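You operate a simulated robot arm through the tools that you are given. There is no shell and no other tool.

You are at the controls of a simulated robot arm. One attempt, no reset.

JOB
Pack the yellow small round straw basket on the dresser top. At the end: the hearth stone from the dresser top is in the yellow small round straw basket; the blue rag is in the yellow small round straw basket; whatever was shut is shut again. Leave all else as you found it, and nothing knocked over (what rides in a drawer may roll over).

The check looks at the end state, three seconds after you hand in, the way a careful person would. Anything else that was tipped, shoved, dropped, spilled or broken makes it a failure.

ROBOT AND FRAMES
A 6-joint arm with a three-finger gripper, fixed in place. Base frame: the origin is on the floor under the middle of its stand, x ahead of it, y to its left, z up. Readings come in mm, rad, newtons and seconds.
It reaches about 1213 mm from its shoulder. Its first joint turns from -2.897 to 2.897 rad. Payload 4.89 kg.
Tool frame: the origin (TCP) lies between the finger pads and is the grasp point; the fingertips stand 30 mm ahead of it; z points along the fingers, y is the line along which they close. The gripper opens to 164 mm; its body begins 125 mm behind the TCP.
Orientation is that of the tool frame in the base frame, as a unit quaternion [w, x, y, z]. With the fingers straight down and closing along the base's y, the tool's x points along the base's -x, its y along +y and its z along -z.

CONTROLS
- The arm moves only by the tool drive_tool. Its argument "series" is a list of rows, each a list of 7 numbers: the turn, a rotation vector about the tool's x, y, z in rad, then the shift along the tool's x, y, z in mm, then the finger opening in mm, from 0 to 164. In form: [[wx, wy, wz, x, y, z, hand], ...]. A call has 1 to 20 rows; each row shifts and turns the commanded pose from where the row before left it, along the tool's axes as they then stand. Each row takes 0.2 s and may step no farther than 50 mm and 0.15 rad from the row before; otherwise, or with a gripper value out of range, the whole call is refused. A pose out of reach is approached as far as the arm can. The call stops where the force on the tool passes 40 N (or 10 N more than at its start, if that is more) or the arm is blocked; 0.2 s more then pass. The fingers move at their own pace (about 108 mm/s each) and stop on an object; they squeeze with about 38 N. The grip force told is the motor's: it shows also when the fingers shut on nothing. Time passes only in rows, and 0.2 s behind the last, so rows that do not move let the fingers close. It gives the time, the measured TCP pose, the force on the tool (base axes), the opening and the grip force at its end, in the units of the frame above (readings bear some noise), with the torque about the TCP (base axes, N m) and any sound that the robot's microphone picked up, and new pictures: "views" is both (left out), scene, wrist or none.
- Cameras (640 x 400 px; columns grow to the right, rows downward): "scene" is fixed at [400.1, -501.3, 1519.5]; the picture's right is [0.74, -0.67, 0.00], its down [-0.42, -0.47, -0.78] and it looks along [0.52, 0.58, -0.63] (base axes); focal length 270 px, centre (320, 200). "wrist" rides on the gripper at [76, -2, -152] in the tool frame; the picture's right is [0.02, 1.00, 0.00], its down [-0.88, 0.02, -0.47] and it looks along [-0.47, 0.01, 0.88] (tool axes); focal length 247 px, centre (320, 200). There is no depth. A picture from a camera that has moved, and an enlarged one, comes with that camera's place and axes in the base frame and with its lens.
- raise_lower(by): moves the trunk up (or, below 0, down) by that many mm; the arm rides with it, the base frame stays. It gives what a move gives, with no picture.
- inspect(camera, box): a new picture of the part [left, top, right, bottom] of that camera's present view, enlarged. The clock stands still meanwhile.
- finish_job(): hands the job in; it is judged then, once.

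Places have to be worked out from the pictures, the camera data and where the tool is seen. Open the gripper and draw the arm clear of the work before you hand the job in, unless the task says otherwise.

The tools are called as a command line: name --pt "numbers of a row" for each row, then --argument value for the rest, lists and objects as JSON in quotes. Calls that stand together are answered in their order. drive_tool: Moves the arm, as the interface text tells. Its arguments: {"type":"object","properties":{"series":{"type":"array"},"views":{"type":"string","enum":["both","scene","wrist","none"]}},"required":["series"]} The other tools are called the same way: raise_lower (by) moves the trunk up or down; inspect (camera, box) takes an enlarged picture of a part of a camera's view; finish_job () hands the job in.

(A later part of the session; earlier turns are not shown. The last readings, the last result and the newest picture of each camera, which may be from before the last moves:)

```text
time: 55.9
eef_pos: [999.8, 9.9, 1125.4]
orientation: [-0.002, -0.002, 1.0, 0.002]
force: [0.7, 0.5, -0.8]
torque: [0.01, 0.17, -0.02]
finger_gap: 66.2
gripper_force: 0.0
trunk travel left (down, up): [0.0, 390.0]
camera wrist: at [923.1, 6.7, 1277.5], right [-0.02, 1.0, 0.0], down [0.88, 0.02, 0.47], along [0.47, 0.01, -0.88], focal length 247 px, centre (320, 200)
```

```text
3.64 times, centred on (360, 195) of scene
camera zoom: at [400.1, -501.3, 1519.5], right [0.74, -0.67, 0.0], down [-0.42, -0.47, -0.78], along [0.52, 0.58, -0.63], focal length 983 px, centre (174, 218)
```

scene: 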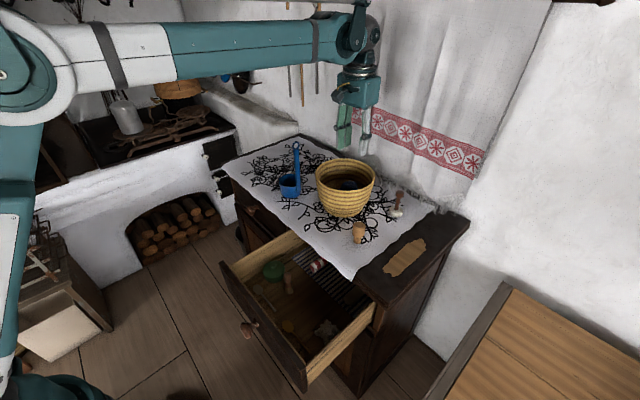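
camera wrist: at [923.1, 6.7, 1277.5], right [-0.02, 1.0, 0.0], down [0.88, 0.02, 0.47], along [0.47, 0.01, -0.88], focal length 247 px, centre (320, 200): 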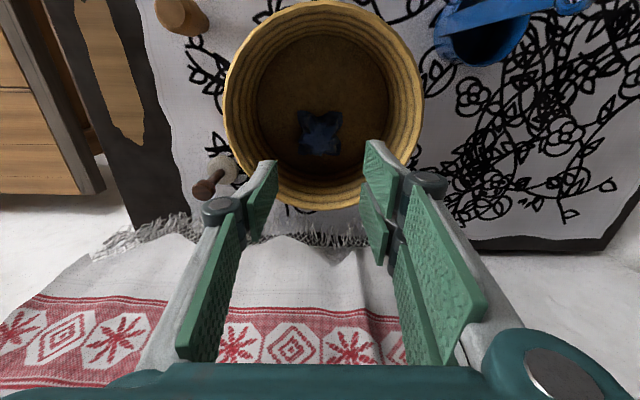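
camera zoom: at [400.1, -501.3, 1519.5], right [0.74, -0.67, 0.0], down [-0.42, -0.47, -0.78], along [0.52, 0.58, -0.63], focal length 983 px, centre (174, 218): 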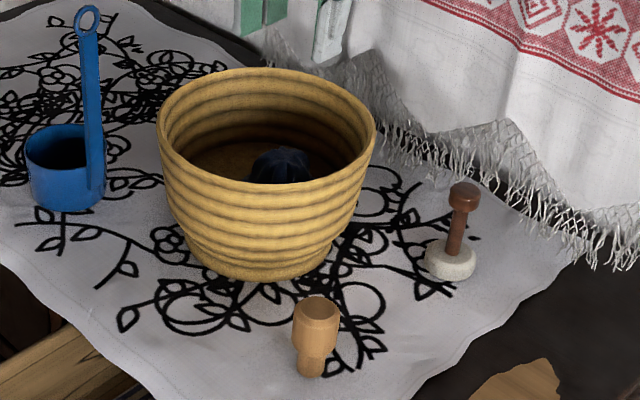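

The rag lies in the basket, leaving room on the near side. The stone's handle is at about (1071,-149), top z≈977. I'll move above it.

drive_tool --pt "0 0 0 -17.8 -39.8 0 66" --pt "0 0 0 -17.8 -39.8 0 66" --pt "0 0 0 -17.8 -39.8 0 66" --pt "0 0 0 -17.8 -39.6 0 66" --pt "0 0 0 0 0 40 66" --pt "0 0 0 0 0 30 66"

inspect --camera "wrist" --box '[180, 60, 460, 280]'

inspect --camera "scene" --box '[340, 100, 460, 240]'

```text
time: 57.3
eef_pos: [1072.5, -149.2, 1052.5]
orientation: [-0.002, -0.001, 1.0, 0.001]
force: [-0.7, -0.3, 1.2]
torque: [-0.03, -0.14, 0.0]
finger_gap: 66.0
gripper_force: 0.1
trunk travel left (down, up): [0.0, 390.0]
camera wrist: at [995.9, -152.1, 1204.8], right [-0.02, 1.0, 0.0], down [0.88, 0.02, 0.47], along [0.47, 0.01, -0.88], focal length 247 px, centre (320, 200)
```

scene: 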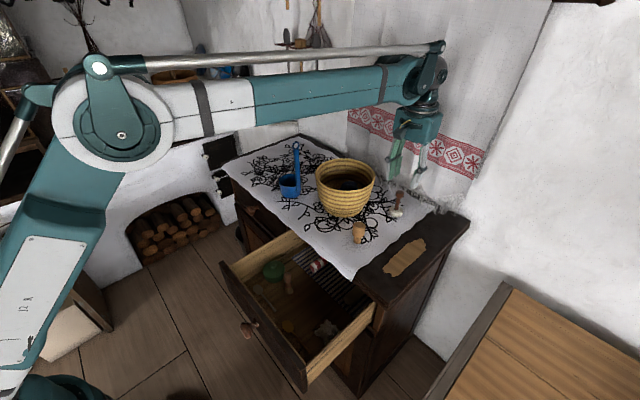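
wrist: 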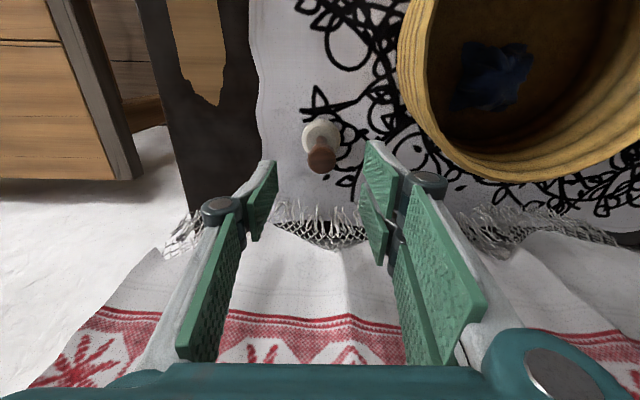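

```text
1.82 times, centred on (320, 170) of wrist
camera zoom: at [995.9, -152.1, 1204.8], right [-0.02, 1.0, 0.0], down [0.88, 0.02, 0.47], along [0.47, 0.01, -0.88], focal length 449 px, centre (320, 254)
```

zoom: 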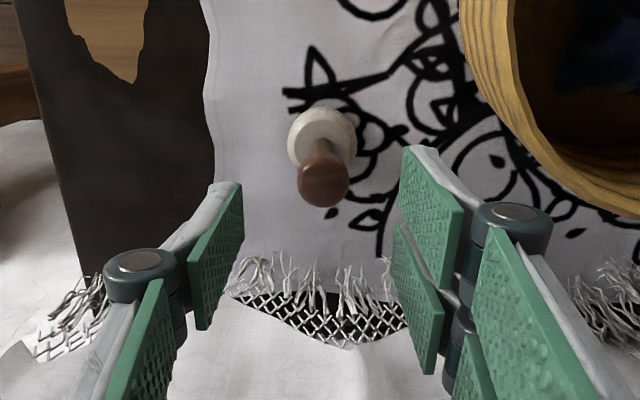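

```text
2.86 times, centred on (400, 170) of scene
camera zoom: at [400.1, -501.3, 1519.5], right [0.74, -0.67, 0.0], down [-0.42, -0.47, -0.78], along [0.52, 0.58, -0.63], focal length 772 px, centre (91, 286)
```

zoom: 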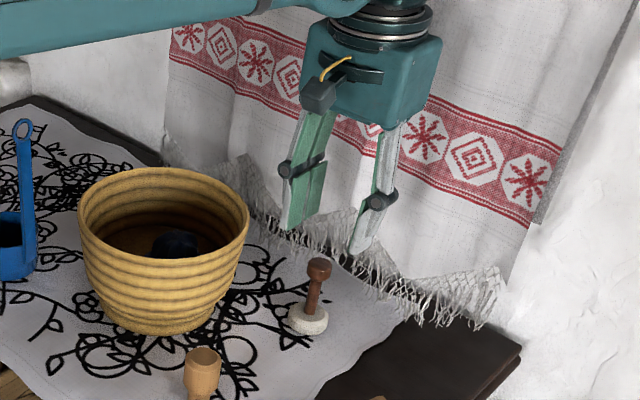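

The handle's knob is centred at ≈(1073,-149), ~28 mm wide. Narrowing to 54 mm and descending so the pads straddle the knob.

drive_tool --pt "0 0 0 0 0 30 54" --pt "0 0 0 0 0 30 54" --pt "0 0 0 0 0 18 54" --pt "0 0 0 0 0 10 54" --pt "0 0 0 0 0 0 54"

inspect --camera "wrist" --box '[180, 60, 460, 280]'

inspect --camera "scene" --box '[340, 120, 460, 240]'

```text
time: 58.5
eef_pos: [1072.4, -149.3, 966.4]
orientation: [-0.002, 0.0, 1.0, 0.002]
force: [-0.8, -0.2, -0.3]
torque: [0.01, -0.03, 0.0]
finger_gap: 54.2
gripper_force: 0.1
trunk travel left (down, up): [0.0, 390.0]
camera wrist: at [995.7, -152.6, 1118.0], right [-0.02, 1.0, 0.0], down [0.88, 0.02, 0.47], along [0.47, 0.01, -0.88], focal length 247 px, centre (320, 200)
```

scene: 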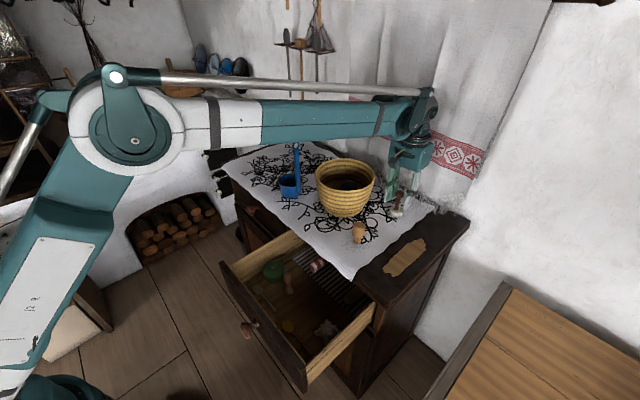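
wrist: 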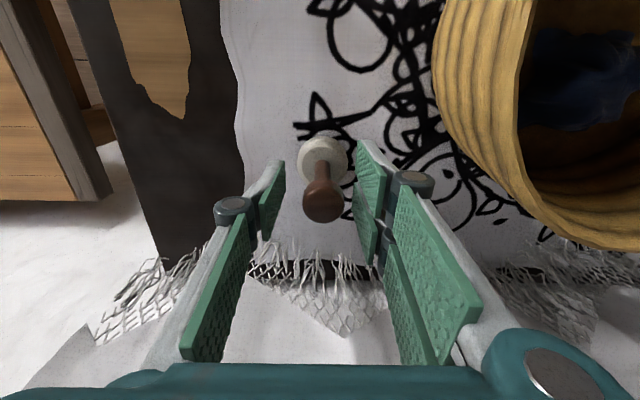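

```text
1.82 times, centred on (320, 170) of wrist
camera zoom: at [995.7, -152.6, 1118.0], right [-0.02, 1.0, 0.0], down [0.88, 0.02, 0.47], along [0.47, 0.01, -0.88], focal length 449 px, centre (320, 254)
```

zoom: 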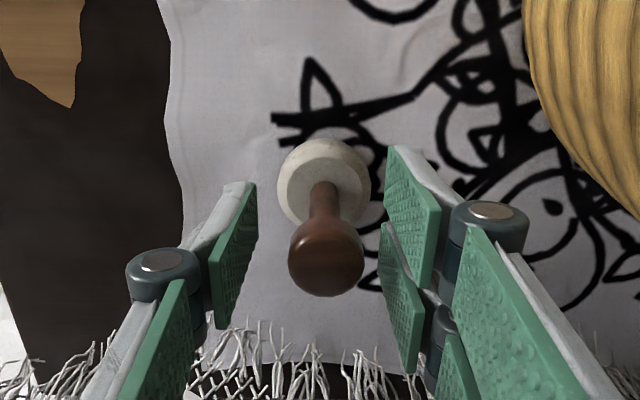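

```text
3.33 times, centred on (400, 180) of scene
camera zoom: at [400.1, -501.3, 1519.5], right [0.74, -0.67, 0.0], down [-0.42, -0.47, -0.78], along [0.52, 0.58, -0.63], focal length 901 px, centre (53, 267)
```

zoom: 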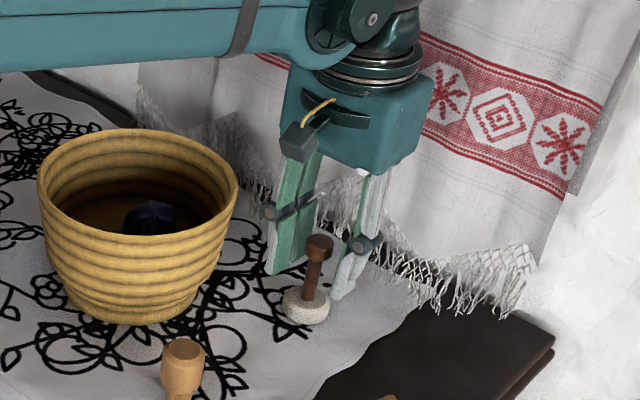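

The knob is nicely centred between the fingers. Closing gently.

drive_tool --pt "0 0 0 0 0.5 0 44" --pt "0 0 0 0 0 0 36" --pt "0 0 0 0 0 0 26" --pt "0 0 0 0 0 0 14" --pt "0 0 0 0 0 0 14" --views "wrist"

```text
time: 59.7
eef_pos: [1072.0, -148.1, 966.8]
orientation: [-0.002, 0.0, 1.0, 0.001]
force: [-0.2, -0.6, 0.2]
torque: [-0.01, -0.01, 0.0]
finger_gap: 24.6
gripper_force: 37.7
trunk travel left (down, up): [0.0, 390.0]
camera wrist: at [995.9, -151.6, 1117.8], right [-0.02, 1.0, 0.0], down [0.88, 0.02, 0.47], along [0.47, 0.01, -0.88], focal length 247 px, centre (320, 200)
```

wrist: 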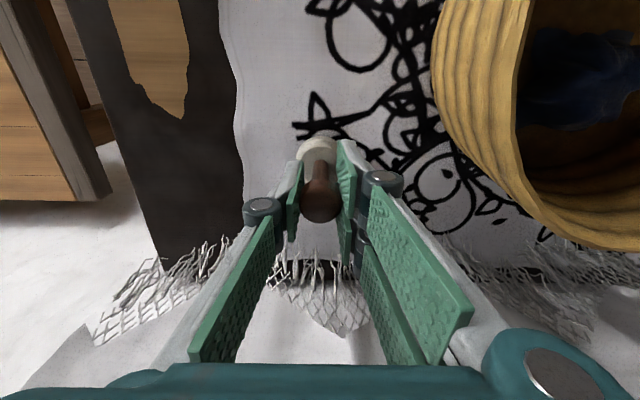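

Knob gripped (24.6 mm, 38 N). Lifting slowly, then up to clear the basket rim.

drive_tool --pt "0 0 0 0 0 -6 14" --pt "0 0 0 0 0 -12 14" --pt "0 0 0 0 0 -25 14" --pt "0 0 0 0 0 -30 14" --pt "0 0 0 0 0 -35 14" --pt "0 0 0 0 0 -40 14" --pt "0 0 0 0 0 -40 14"

inspect --camera "scene" --box '[300, 80, 460, 240]'

```text
time: 61.3
eef_pos: [1071.8, -149.7, 1154.4]
orientation: [-0.002, -0.001, 1.0, 0.001]
force: [0.6, 0.1, -2.4]
torque: [0.02, 0.14, -0.05]
finger_gap: 24.3
gripper_force: 38.3
trunk travel left (down, up): [0.0, 390.0]
camera wrist: at [996.0, -152.6, 1306.8], right [-0.02, 1.0, 0.0], down [0.88, 0.02, 0.47], along [0.47, 0.01, -0.88], focal length 247 px, centre (320, 200)
```

scene: 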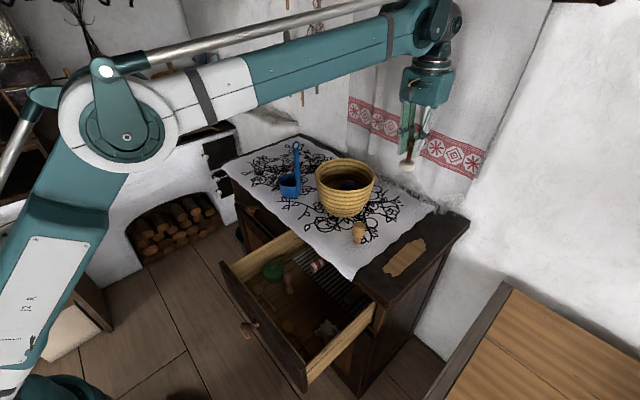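
wrist: 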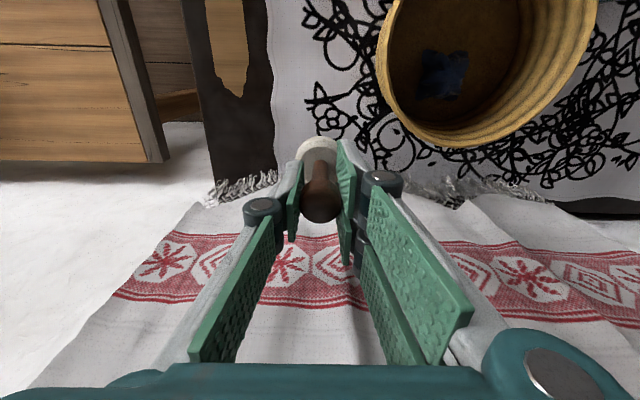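

```text
2.50 times, centred on (380, 160) of scene
camera zoom: at [400.1, -501.3, 1519.5], right [0.74, -0.67, 0.0], down [-0.42, -0.47, -0.78], along [0.52, 0.58, -0.63], focal length 676 px, centre (170, 300)
```

zoom: 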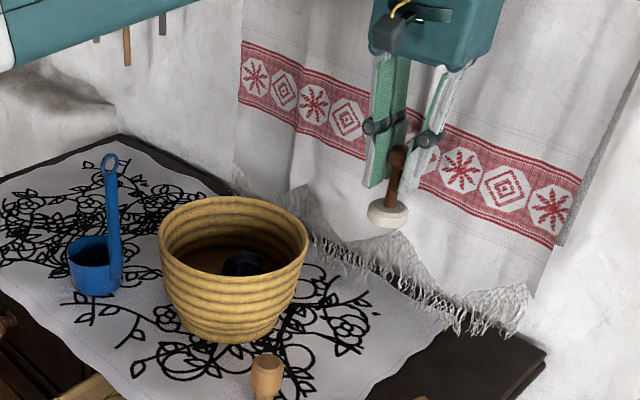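

Stone lifted and hanging upright. Moving over the near half of the basket (x≈930, y≈10).

drive_tool --pt "0 0 0 28.4 32 0 14" --pt "0 0 0 28.4 32 0 14" --pt "0 0 0 28.4 32 0 14" --pt "0 0 0 28.4 32 0 14" --pt "0 0 0 28.2 31 0 14" --pt "0 0 0 0 0 0 14"

inspect --camera "wrist" --box '[180, 60, 460, 280]'

inspect --camera "scene" --box '[270, 80, 430, 240]'

```text
time: 62.7
eef_pos: [930.0, 7.5, 1153.9]
orientation: [-0.001, -0.001, 1.0, 0.001]
force: [-0.1, 0.1, -1.3]
torque: [0.01, -0.05, -0.02]
finger_gap: 24.7
gripper_force: 38.4
trunk travel left (down, up): [0.0, 390.0]
camera wrist: at [853.8, 3.2, 1306.3], right [-0.02, 1.0, 0.0], down [0.88, 0.02, 0.47], along [0.47, 0.01, -0.88], focal length 247 px, centre (320, 200)
```

scene: 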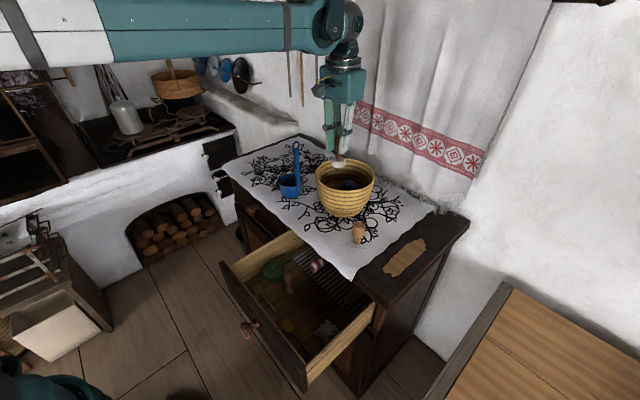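
wrist: 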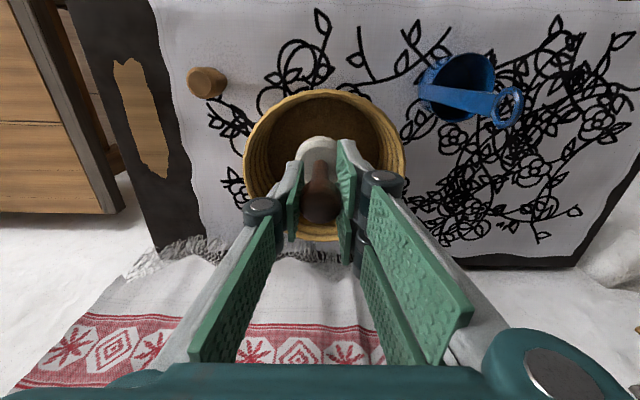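

```text
1.82 times, centred on (320, 170) of wrist
camera zoom: at [853.8, 3.2, 1306.3], right [-0.02, 1.0, 0.0], down [0.88, 0.02, 0.47], along [0.47, 0.01, -0.88], focal length 449 px, centre (320, 254)
```

zoom: 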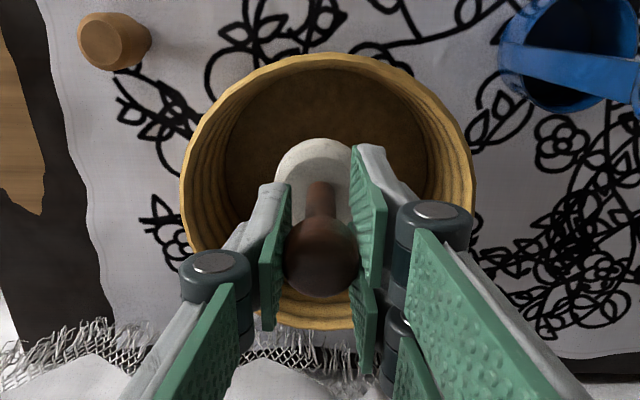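

```text
2.50 times, centred on (350, 160) of scene
camera zoom: at [400.1, -501.3, 1519.5], right [0.74, -0.67, 0.0], down [-0.42, -0.47, -0.78], along [0.52, 0.58, -0.63], focal length 676 px, centre (245, 300)
```

zoom: 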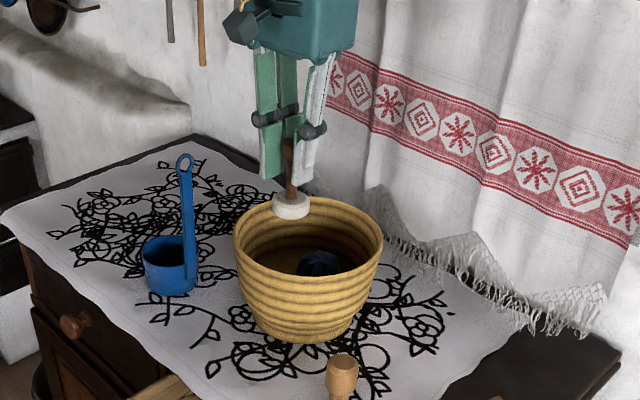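

Stone hangs over the near side, clear of the rag. Lowering to just above the expected floor contact.

drive_tool --pt "0 0 0 -4 2 20 14" --pt "0 0 0 0 0 30 14" --pt "0 0 0 0 0 30 14" --pt "0 0 0 0 0 15 14" --pt "0 0 0 0 0 8 14" --pt "0 0 0 0 0 0 14"

inspect --camera "wrist" --box '[180, 60, 460, 280]'

inspect --camera "scene" --box '[290, 120, 410, 230]'

```text
time: 64.1
eef_pos: [933.7, 10.8, 1052.1]
orientation: [-0.001, 0.0, 1.0, 0.001]
force: [-0.1, -0.1, -0.9]
torque: [-0.02, 0.03, -0.02]
finger_gap: 24.7
gripper_force: 37.5
trunk travel left (down, up): [0.0, 390.0]
camera wrist: at [856.9, 7.3, 1204.5], right [-0.02, 1.0, 0.0], down [0.88, 0.02, 0.47], along [0.47, 0.01, -0.88], focal length 247 px, centre (320, 200)
```

scene: 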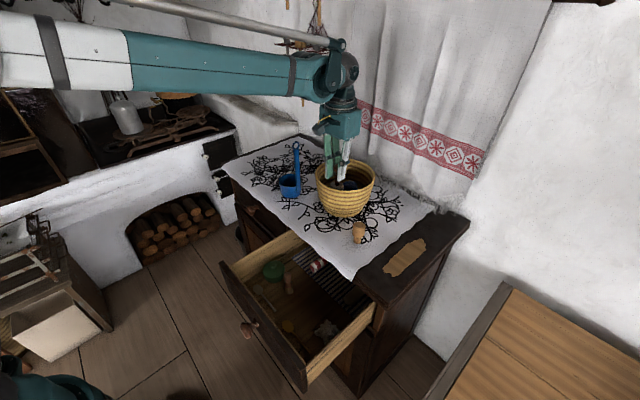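
wrist: 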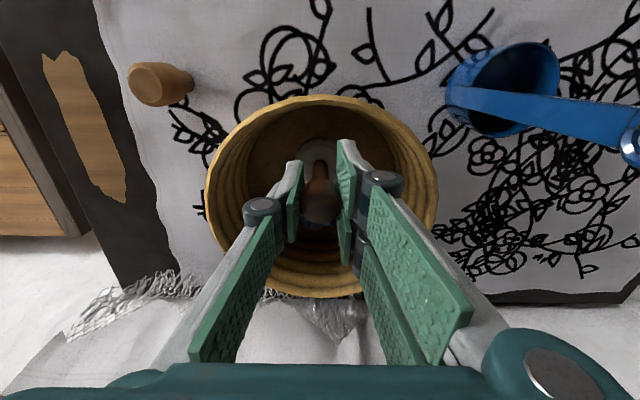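

```text
1.82 times, centred on (320, 170) of wrist
camera zoom: at [856.9, 7.3, 1204.5], right [-0.02, 1.0, 0.0], down [0.88, 0.02, 0.47], along [0.47, 0.01, -0.88], focal length 449 px, centre (320, 254)
```

zoom: 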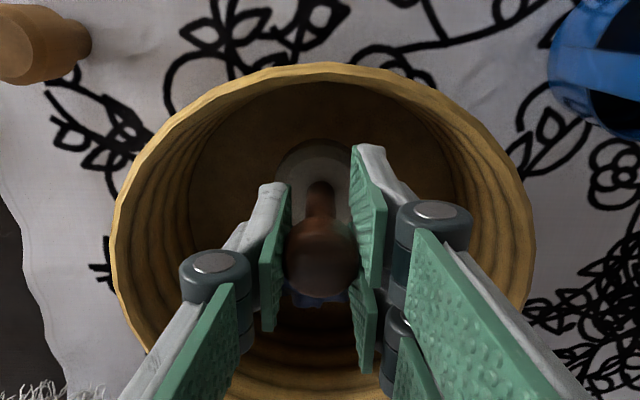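

```text
3.64 times, centred on (350, 175) of scene
camera zoom: at [400.1, -501.3, 1519.5], right [0.74, -0.67, 0.0], down [-0.42, -0.47, -0.78], along [0.52, 0.58, -0.63], focal length 983 px, centre (211, 291)
```

zoom: 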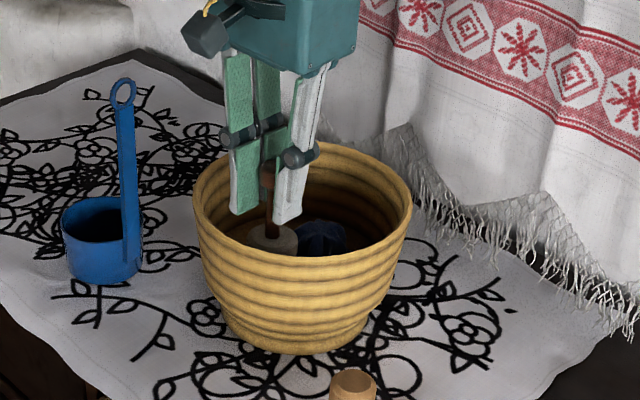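

Stone is inside, next to the rag. Lowering in small steps until it touches the floor.

drive_tool --pt "0 0 0 0 0 3 14" --pt "0 0 0 0 0 3 14" --pt "0 0 0 0 0 3 14" --pt "0 0 0 0 0 3 14" --pt "0 0 0 0 0 0 14" --views "none"

```text
time: 65.3
eef_pos: [933.3, 11.5, 1040.3]
orientation: [-0.002, 0.0, 1.0, 0.001]
force: [-0.1, -0.7, -1.0]
torque: [-0.03, -0.03, 0.02]
finger_gap: 24.4
gripper_force: 38.5
trunk travel left (down, up): [0.0, 390.0]
```

Still hanging free (−1 N). A few more small steps.

drive_tool --pt "0 0 0 0 0 2 14" --pt "0 0 0 0 0 2 14" --pt "0 0 0 0 0 1.5 14" --pt "0 0 0 0 0 0 14" --views "none"

```text
time: 66.3
eef_pos: [932.2, 11.6, 1034.1]
orientation: [-0.001, -0.001, 1.0, 0.001]
force: [-0.2, 0.4, -1.5]
torque: [-0.02, 0.05, -0.02]
finger_gap: 24.6
gripper_force: 37.7
trunk travel left (down, up): [0.0, 390.0]
```

drive_tool --pt "0 0 0 0 0 1.5 14" --pt "0 0 0 0 0 1.5 14" --pt "0 0 0 0 0 1.5 14" --pt "0 0 0 0 0 0 14" --views "none"

```text
time: 67.3
eef_pos: [931.3, 12.2, 1030.1]
orientation: [-0.002, -0.001, 1.0, 0.001]
force: [0.8, 0.8, -1.4]
torque: [-0.02, -0.01, 0.01]
finger_gap: 24.5
gripper_force: 37.9
trunk travel left (down, up): [0.0, 390.0]
```

No contact yet at z=1030; the floor is a bit lower than thought. Continuing in 2 mm steps with a look.

drive_tool --pt "0 0 0 0 0 2 14" --pt "0 0 0 0 0 2 14" --pt "0 0 0 0 0 2 14" --pt "0 0 0 0 0 2 14" --pt "0 0 0 0 0 0 14" --views "both"

inspect --camera "scene" --box '[290, 120, 410, 230]'

inspect --camera "wrist" --box '[220, 60, 420, 280]'

```text
time: 68.5
eef_pos: [933.3, 11.5, 1020.8]
orientation: [-0.002, -0.001, 1.0, 0.002]
force: [-0.2, -0.4, -1.0]
torque: [-0.02, -0.01, -0.02]
finger_gap: 24.3
gripper_force: 38.3
trunk travel left (down, up): [0.0, 390.0]
camera wrist: at [856.8, 8.3, 1174.2], right [-0.02, 1.0, 0.0], down [0.88, 0.02, 0.47], along [0.47, 0.01, -0.88], focal length 247 px, centre (320, 200)
```

scene: 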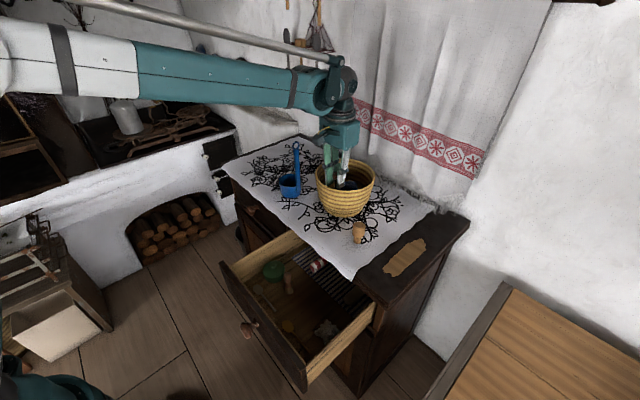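
wrist: 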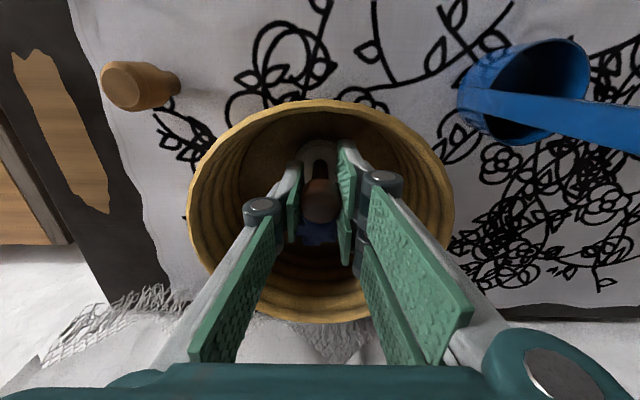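

```text
3.64 times, centred on (350, 175) of scene
camera zoom: at [400.1, -501.3, 1519.5], right [0.74, -0.67, 0.0], down [-0.42, -0.47, -0.78], along [0.52, 0.58, -0.63], focal length 983 px, centre (211, 291)
```

zoom: 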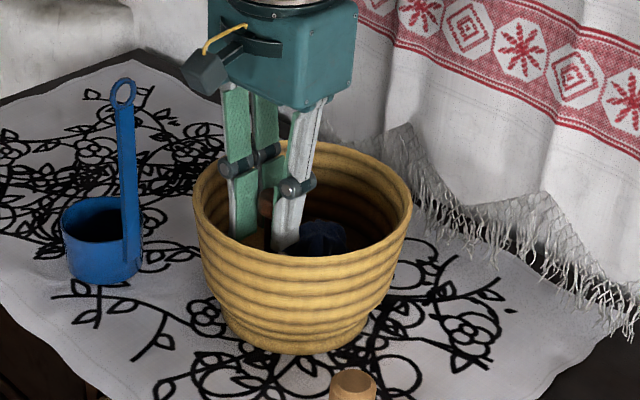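

```text
1.82 times, centred on (320, 170) of wrist
camera zoom: at [856.8, 8.3, 1174.2], right [-0.02, 1.0, 0.0], down [0.88, 0.02, 0.47], along [0.47, 0.01, -0.88], focal length 449 px, centre (320, 254)
```

zoom: 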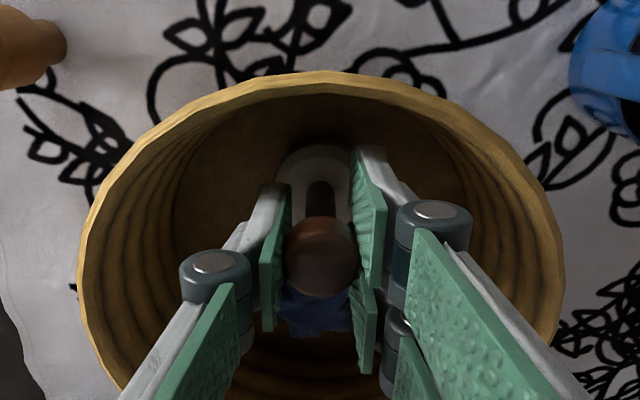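

Still no contact with the stone's base at ≈934, so the floor is deeper. I shift 4 mm away from the near wall and keep lowering in small steps.

drive_tool --pt "0 0 0 -2 0 2 14" --pt "0 0 0 -2 0 2 14" --pt "0 0 0 0 0 2 14" --pt "0 0 0 0 0 2 14" --pt "0 0 0 0 0 2 14" --pt "0 0 0 0 0 2 14" --pt "0 0 0 0 0 0 14" --views "none"

```text
time: 69.6
eef_pos: [938.0, 12.0, 1016.8]
orientation: [0.0, 0.0, 1.0, 0.001]
force: [-1.4, -1.3, 24.7]
torque: [0.01, 0.4, 0.02]
finger_gap: 24.4
gripper_force: 38.4
trunk travel left (down, up): [0.0, 390.0]
stopped in row 5: the force on the tool passed its limit at 42 N (the readings are from after the stop); the commanded pose is now the measured one
```

Contact: the stone's base is on the floor (z≈929). I ease up 1 mm and open the fingers gradually.

drive_tool --pt "0 0 0 0 0 -1 14" --pt "0 0 0 0 0 0 26" --pt "0 0 0 0 0 0 34" --pt "0 0 0 0 0 0 46" --pt "0 0 0 0 0 0 50"

inspect --camera "wrist" --box '[220, 60, 420, 280]'

inspect --camera "scene" --box '[290, 120, 410, 230]'

```text
time: 70.8
eef_pos: [937.1, 11.1, 1016.3]
orientation: [-0.002, 0.0, 1.0, 0.0]
force: [-0.9, -0.4, 0.0]
torque: [-0.02, 0.0, -0.01]
finger_gap: 50.1
gripper_force: 0.1
trunk travel left (down, up): [0.0, 390.0]
camera wrist: at [861.1, 8.4, 1168.2], right [-0.02, 1.0, 0.0], down [0.88, 0.02, 0.47], along [0.47, 0.01, -0.88], focal length 247 px, centre (320, 200)
```

scene: 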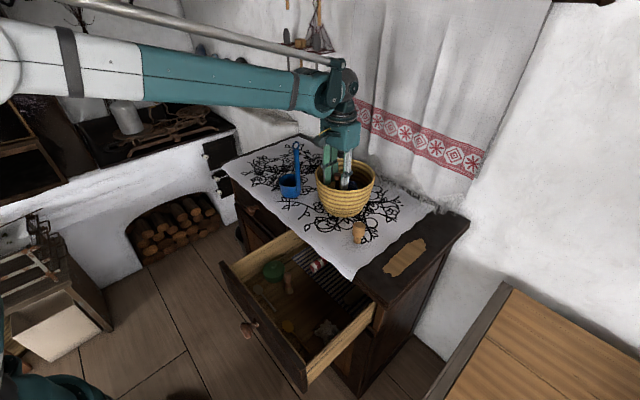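
wrist: 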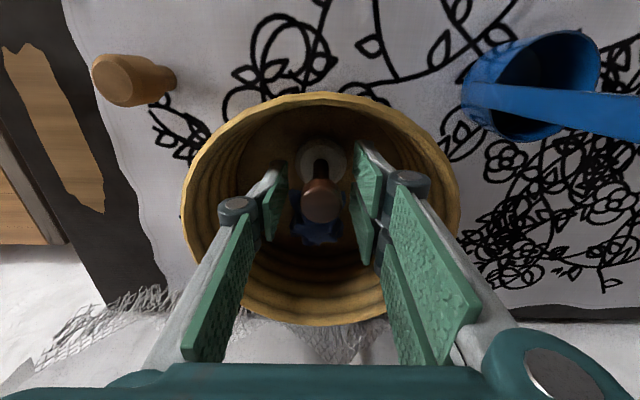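

```text
1.82 times, centred on (320, 170) of wrist
camera zoom: at [861.1, 8.4, 1168.2], right [-0.02, 1.0, 0.0], down [0.88, 0.02, 0.47], along [0.47, 0.01, -0.88], focal length 449 px, centre (320, 254)
```

zoom: 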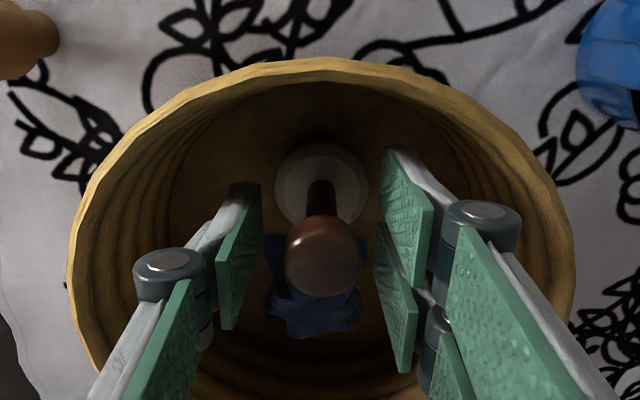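

```text
3.64 times, centred on (350, 175) of scene
camera zoom: at [400.1, -501.3, 1519.5], right [0.74, -0.67, 0.0], down [-0.42, -0.47, -0.78], along [0.52, 0.58, -0.63], focal length 983 px, centre (211, 291)
```

zoom: 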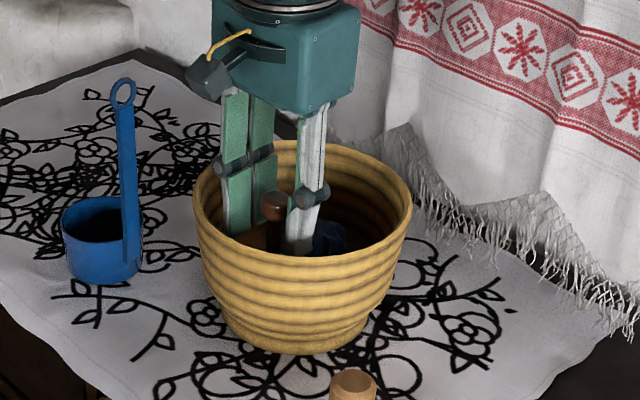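

The stone stands upright beside the rag. Rising straight up and clear.

drive_tool --pt "0 0 0 0 0 -15 54" --pt "0 0 0 0 0 -30 54" --pt "0 0 0 0 0 -40 54" --pt "0 0 0 0 0 -40 54" --pt "0 0 0 0 0 -40 54"

inspect --camera "scene" --box '[290, 120, 430, 250]'

inspect --camera "wrist" --box '[220, 40, 420, 260]'

```text
time: 72.0
eef_pos: [935.1, 13.1, 1182.0]
orientation: [-0.002, -0.001, 1.0, 0.001]
force: [0.8, 0.5, -0.4]
torque: [0.0, 0.15, -0.03]
finger_gap: 54.0
gripper_force: 0.1
trunk travel left (down, up): [0.0, 390.0]
camera wrist: at [859.2, 9.5, 1335.2], right [-0.02, 1.0, 0.0], down [0.88, 0.02, 0.47], along [0.47, 0.01, -0.88], focal length 247 px, centre (320, 200)
```

scene: 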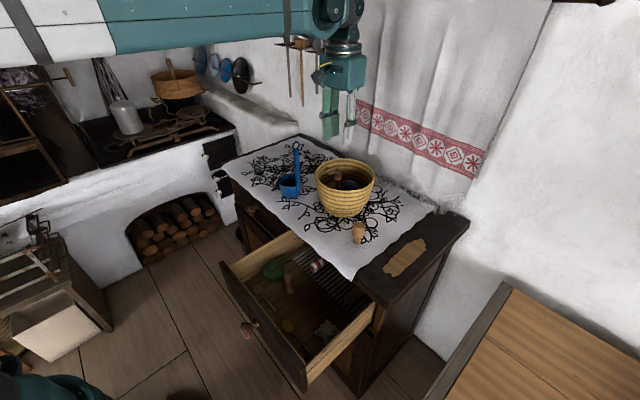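
wrist: 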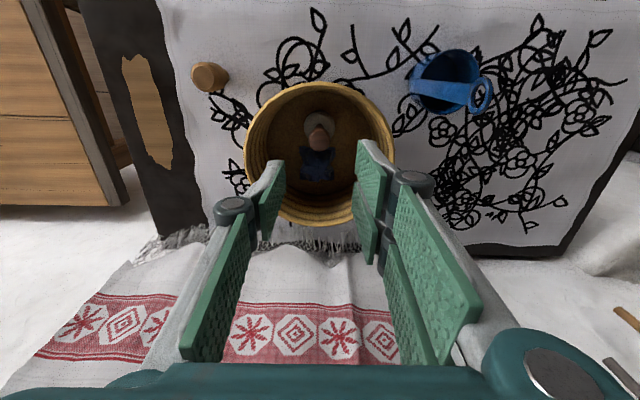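

```text
3.08 times, centred on (360, 185) of scene
camera zoom: at [400.1, -501.3, 1519.5], right [0.74, -0.67, 0.0], down [-0.42, -0.47, -0.78], along [0.52, 0.58, -0.63], focal length 832 px, centre (197, 246)
```

zoom: 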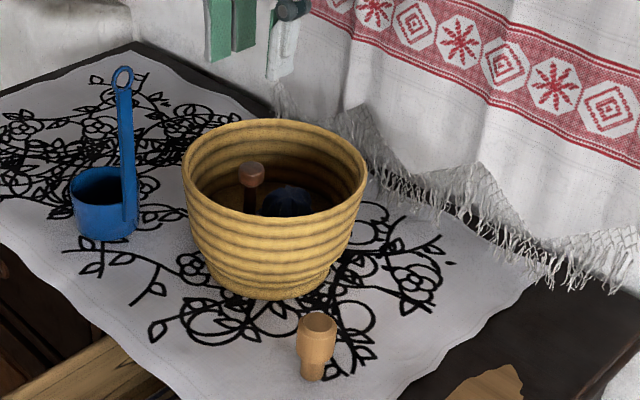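

```text
1.82 times, centred on (320, 150) of wrist
camera zoom: at [859.2, 9.5, 1335.2], right [-0.02, 1.0, 0.0], down [0.88, 0.02, 0.47], along [0.47, 0.01, -0.88], focal length 449 px, centre (320, 291)
```

zoom: 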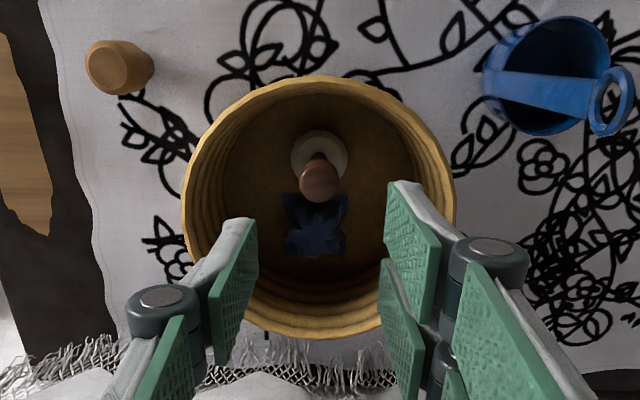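

Both items are in the basket. Now I'll retreat high and go to the front of the open drawer to push it shut.

drive_tool --pt "0 0 0 45 -11.3 0 40" --pt "0 0 0 45 -11.3 0 10" --pt "0 0 0 45 -11.3 0 10" --pt "0 0 0 45 -11.3 0 10" --pt "0 0 0 45 -11.3 0 10" --pt "0 0 0 45 -11.3 0 10" --pt "0 0 0 45 -11.3 0 10" --pt "0 0 0 45 -11.3 0 10" --pt "0 0 0 45 -11.3 0 10" --pt "0 0 0 45 -11.3 0 10"

```text
time: 74.2
eef_pos: [490.4, -100.7, 1181.0]
orientation: [-0.002, -0.001, 1.0, 0.001]
force: [2.1, 0.8, -1.4]
torque: [0.04, 0.48, 0.01]
finger_gap: 10.2
gripper_force: 0.0
trunk travel left (down, up): [0.0, 390.0]
camera wrist: at [414.2, -103.4, 1334.5], right [-0.02, 1.0, 0.0], down [0.88, 0.02, 0.47], along [0.47, 0.01, -0.88], focal length 247 px, centre (320, 200)
```

scene: 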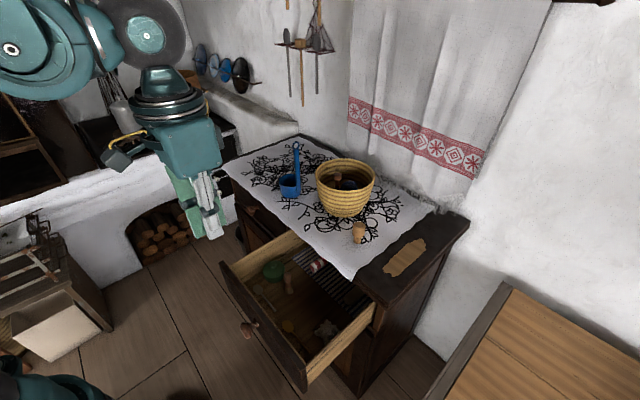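
wrist: 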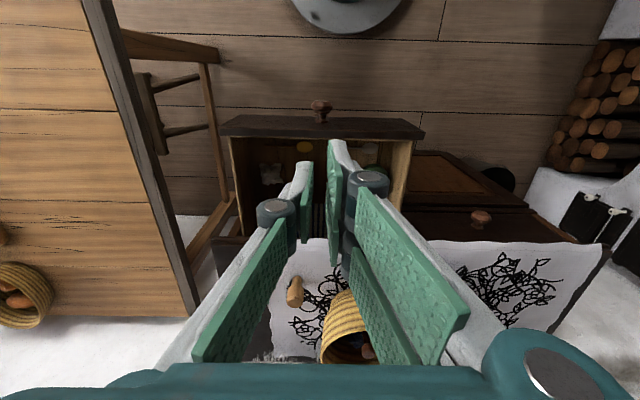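

The drawer front is at x≈523 as expected. Moving to x≈476 and lowering to just above panel height.

drive_tool --pt "0 0 0 7 0 40 10" --pt "0 0 0 7 0 40 10" --pt "0 0 0 0 0 45 10" --pt "0 0 0 0 0 45 10" --pt "0 0 0 0 0 45 10" --pt "0 0 0 0 0 45 10" --pt "0 0 0 0 0 40 10"

```text
time: 75.8
eef_pos: [472.2, -97.1, 883.2]
orientation: [-0.001, -0.001, 1.0, 0.001]
force: [-1.9, 0.6, -0.1]
torque: [-0.03, -0.16, 0.0]
finger_gap: 10.0
gripper_force: 0.2
trunk travel left (down, up): [0.0, 390.0]
camera wrist: at [394.8, -100.5, 1035.5], right [-0.02, 1.0, 0.0], down [0.88, 0.02, 0.47], along [0.47, 0.01, -0.88], focal length 247 px, centre (320, 200)
```

scene: 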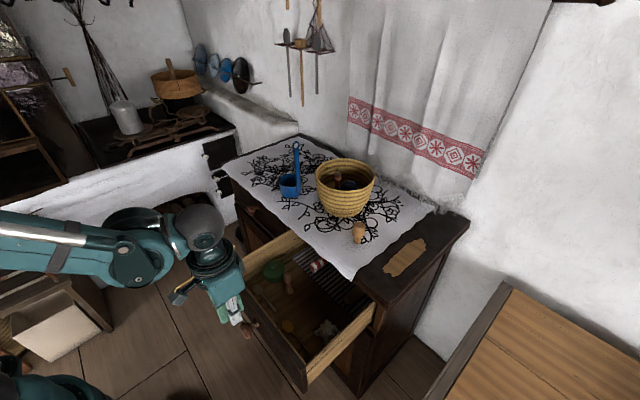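
wrist: 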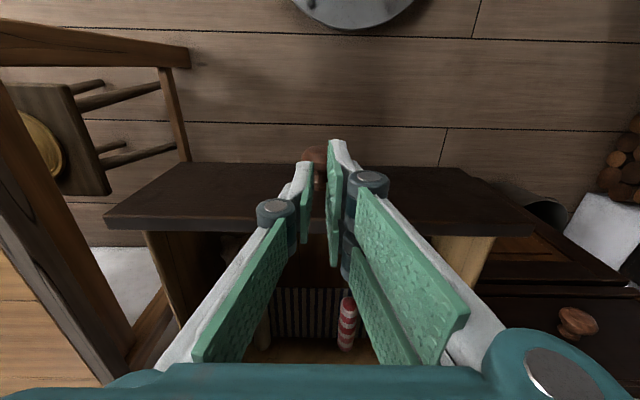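

Panel's outer face is at about x≈515–523; I back off 8 mm for clearance and lower the tips to just above the knob.

drive_tool --pt "0 0 0 8 0 0 10" --pt "0 0 0 0 0 26 10" --pt "0 0 0 0 0 24 10" --views "wrist"

inspect --camera "scene" --box '[180, 200, 340, 360]'

```text
time: 76.6
eef_pos: [462.7, -101.0, 831.7]
orientation: [-0.001, -0.002, 1.0, 0.0]
force: [-0.7, -0.2, 0.6]
torque: [0.0, -0.16, -0.01]
finger_gap: 10.2
gripper_force: 0.0
trunk travel left (down, up): [0.0, 390.0]
camera wrist: at [386.6, -104.2, 984.4], right [-0.02, 1.0, 0.0], down [0.88, 0.02, 0.47], along [0.47, 0.01, -0.88], focal length 247 px, centre (320, 200)
```

wrist: 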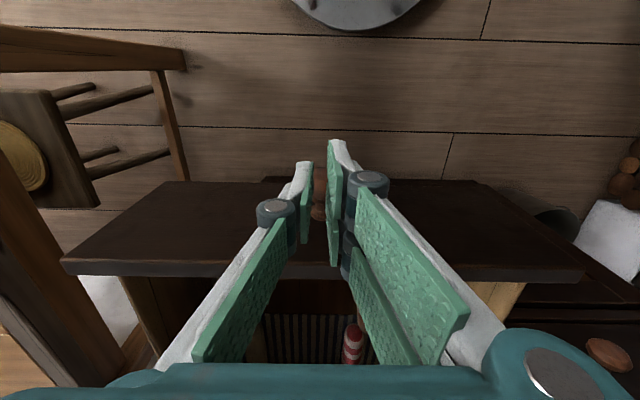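

```text
2.50 times, centred on (260, 280) of scene
camera zoom: at [400.1, -501.3, 1519.5], right [0.74, -0.67, 0.0], down [-0.42, -0.47, -0.78], along [0.52, 0.58, -0.63], focal length 676 px, centre (470, 0)
```

zoom: 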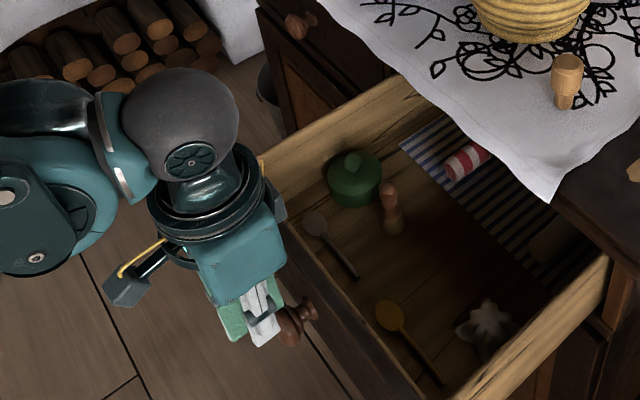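

In position above the knob, ahead of the panel. Pushing the drawer inward steadily.

drive_tool --pt "0 0 0 -8 0 0 10" --pt "0 0 0 -8 0 0 10" --pt "0 0 0 -8 0 0 10" --pt "0 0 0 -8 0 0 10" --pt "0 0 0 -8 0 0 10" --pt "0 0 0 -8 0 0 10" --pt "0 0 0 -8 0 0 10" --pt "0 0 0 -8 0 0 10" --pt "0 0 0 -8 0 0 10" --pt "0 0 0 -8 0 0 10" --pt "0 0 0 -8 0 0 10" --pt "0 0 0 -8 0 0 10" --pt "0 0 0 -8 0 0 10" --pt "0 0 0 -8 0 0 10" --pt "0 0 0 -8 0 0 10" --pt "0 0 0 -8 0 0 10"

```text
time: 80.0
eef_pos: [592.4, -101.7, 830.6]
orientation: [-0.002, -0.001, 1.0, 0.001]
force: [-0.7, 0.5, 0.1]
torque: [0.0, -0.07, -0.01]
finger_gap: 10.0
gripper_force: 0.1
trunk travel left (down, up): [0.0, 390.0]
camera wrist: at [516.1, -104.1, 982.8], right [-0.02, 1.0, 0.0], down [0.88, 0.02, 0.47], along [0.47, 0.01, -0.88], focal length 247 px, centre (320, 200)
```

scene: 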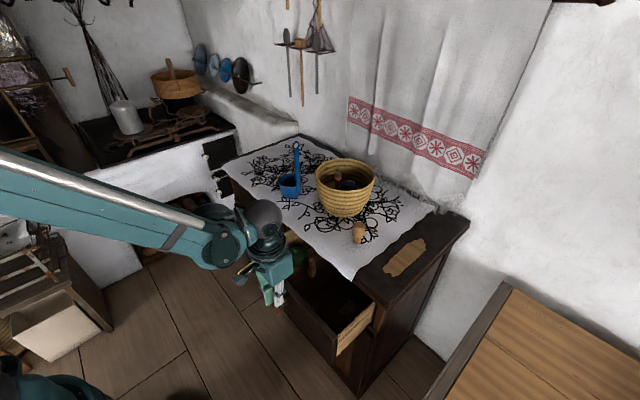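
wrist: 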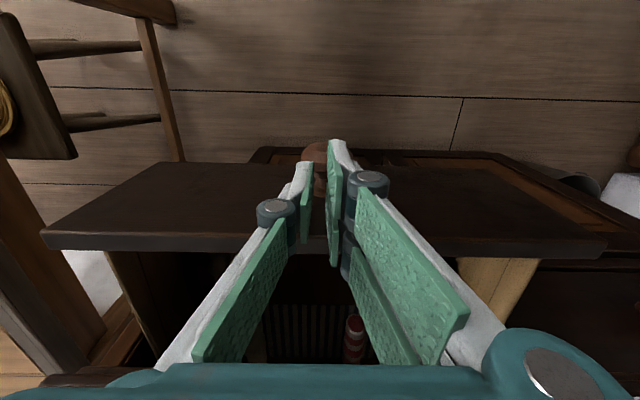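

The drawer is moving in well (front ≈ x 626). Continue ~100 mm, stopping before the fingers reach the tabletop overhang.

drive_tool --pt "0 0 0 -8 0 0 10" --pt "0 0 0 -8 0 0 10" --pt "0 0 0 -8 0 0 10" --pt "0 0 0 -8 0 0 10" --pt "0 0 0 -8 0 0 10" --pt "0 0 0 -8 0 0 10" --pt "0 0 0 -8 0 0 10" --pt "0 0 0 -8 0 0 10" --pt "0 0 0 -8 0 0 10" --pt "0 0 0 -8 0 0 10" --pt "0 0 0 -8 0 0 10" --pt "0 0 0 -8 0 0 10"

```text
time: 82.6
eef_pos: [689.1, -100.3, 831.7]
orientation: [0.0, 0.0, 1.0, 0.002]
force: [-0.8, -0.2, 0.6]
torque: [0.0, -0.02, -0.06]
finger_gap: 9.6
gripper_force: 0.0
trunk travel left (down, up): [0.0, 390.0]
camera wrist: at [612.9, -103.6, 983.6], right [-0.02, 1.0, 0.0], down [0.88, 0.02, 0.47], along [0.47, 0.01, -0.88], focal length 247 px, centre (320, 200)
```

scene: 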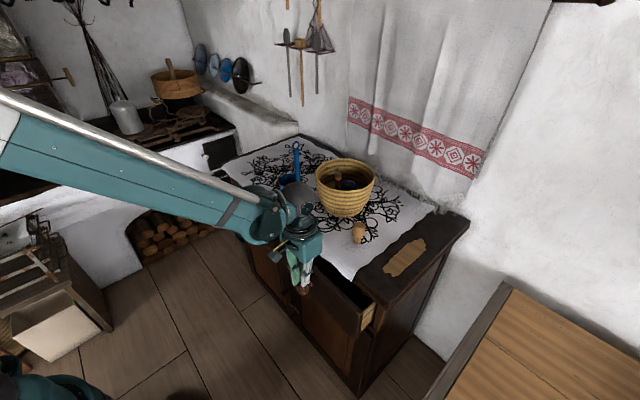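
wrist: 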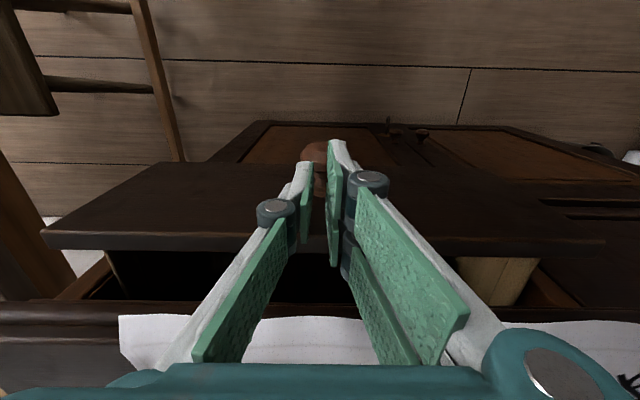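

About 70 mm remain. I'll back off, tilt the tool ~30°, and push the rest on the knob so the fingers stay clear of the overhang.

drive_tool --pt "0 0 0 30 2 0 10" --pt "0 0 0 25 3 0 10" --pt "0 -0.131 0 0 0 0 10" --pt "0 -0.131 0 0 0 0 10" --pt "0 -0.131 0 0 0 0 10" --pt "0 -0.131 0 0 0 0 10" --pt "0 0 0 19.3 0 23.5 10" --pt "0 0 0 19.3 0 23.5 10"

inspect --camera "scene" --box '[220, 200, 400, 350]'

```text
time: 84.4
eef_pos: [624.3, -96.4, 772.0]
orientation: [0.259, -0.001, 0.966, 0.001]
force: [-2.1, 0.5, -0.1]
torque: [-0.02, -0.13, 0.0]
finger_gap: 10.2
gripper_force: 0.1
trunk travel left (down, up): [0.0, 390.0]
camera wrist: at [480.4, -101.2, 865.8], right [-0.02, 1.0, -0.01], down [0.53, 0.02, 0.85], along [0.85, 0.01, -0.53], focal length 247 px, centre (320, 200)
```

scene: 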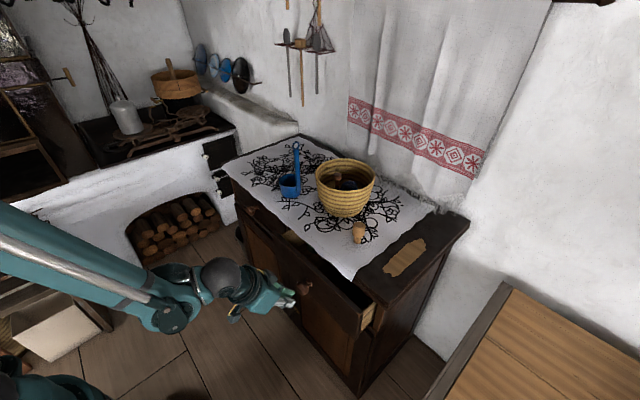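
wrist: 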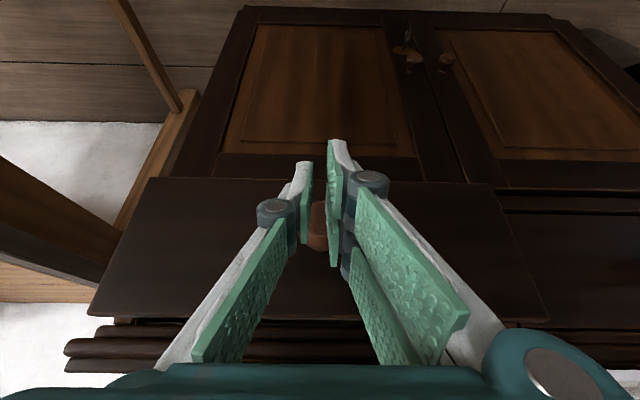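

```text
2.67 times, centred on (310, 275) of scene
camera zoom: at [400.1, -501.3, 1519.5], right [0.74, -0.67, 0.0], down [-0.42, -0.47, -0.78], along [0.52, 0.58, -0.63], focal length 721 px, centre (347, 0)
```

zoom: 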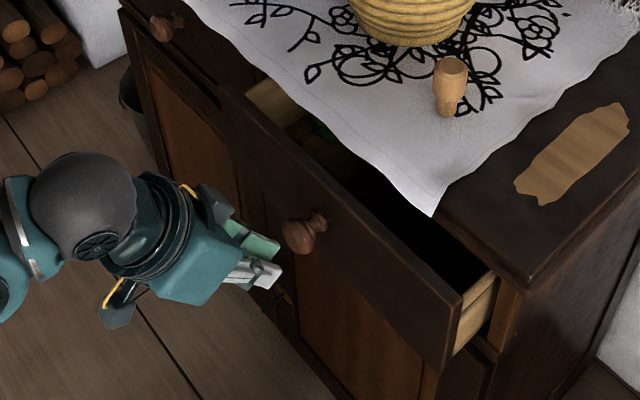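

Aligned with the knob. Pushing it in along +x.

drive_tool --pt "0 0 0 -6.9 0 4 10" --pt "0 0 0 -6.9 0 4 10" --pt "0 0 0 -6.9 0 4 10" --pt "0 0 0 -6.9 0 4 10" --pt "0 0 0 -6.9 0 4 10" --pt "0 0 0 -6.9 0 4 10" --pt "0 0 0 -6.9 0 4 10"

```text
time: 86.0
eef_pos: [679.5, -97.0, 773.1]
orientation: [0.258, -0.001, 0.966, 0.001]
force: [-0.1, -0.7, -0.3]
torque: [0.0, -0.04, 0.02]
finger_gap: 10.0
gripper_force: 0.2
trunk travel left (down, up): [0.0, 390.0]
camera wrist: at [537.2, -99.9, 866.2], right [-0.02, 1.0, -0.01], down [0.53, 0.02, 0.85], along [0.85, 0.01, -0.53], focal length 247 px, centre (320, 200)
```

scene: 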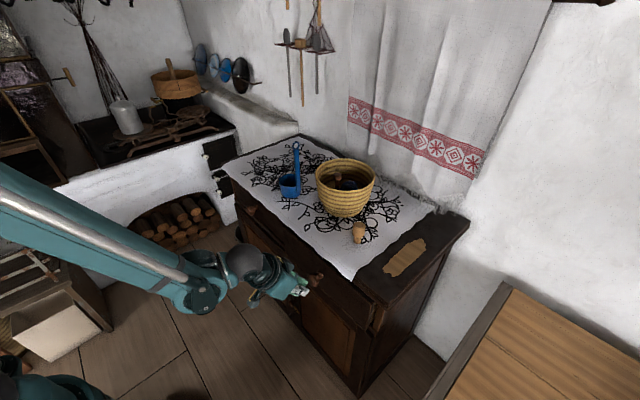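
wrist: 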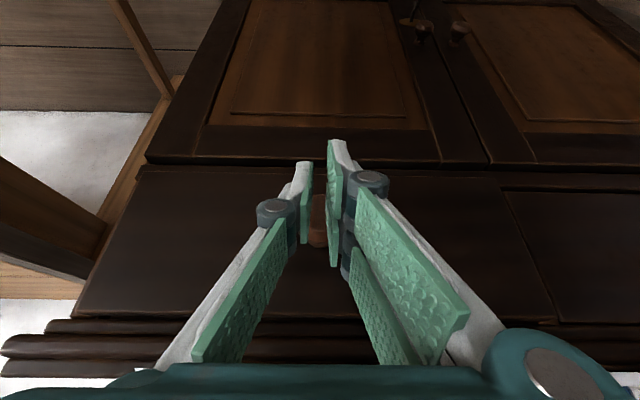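

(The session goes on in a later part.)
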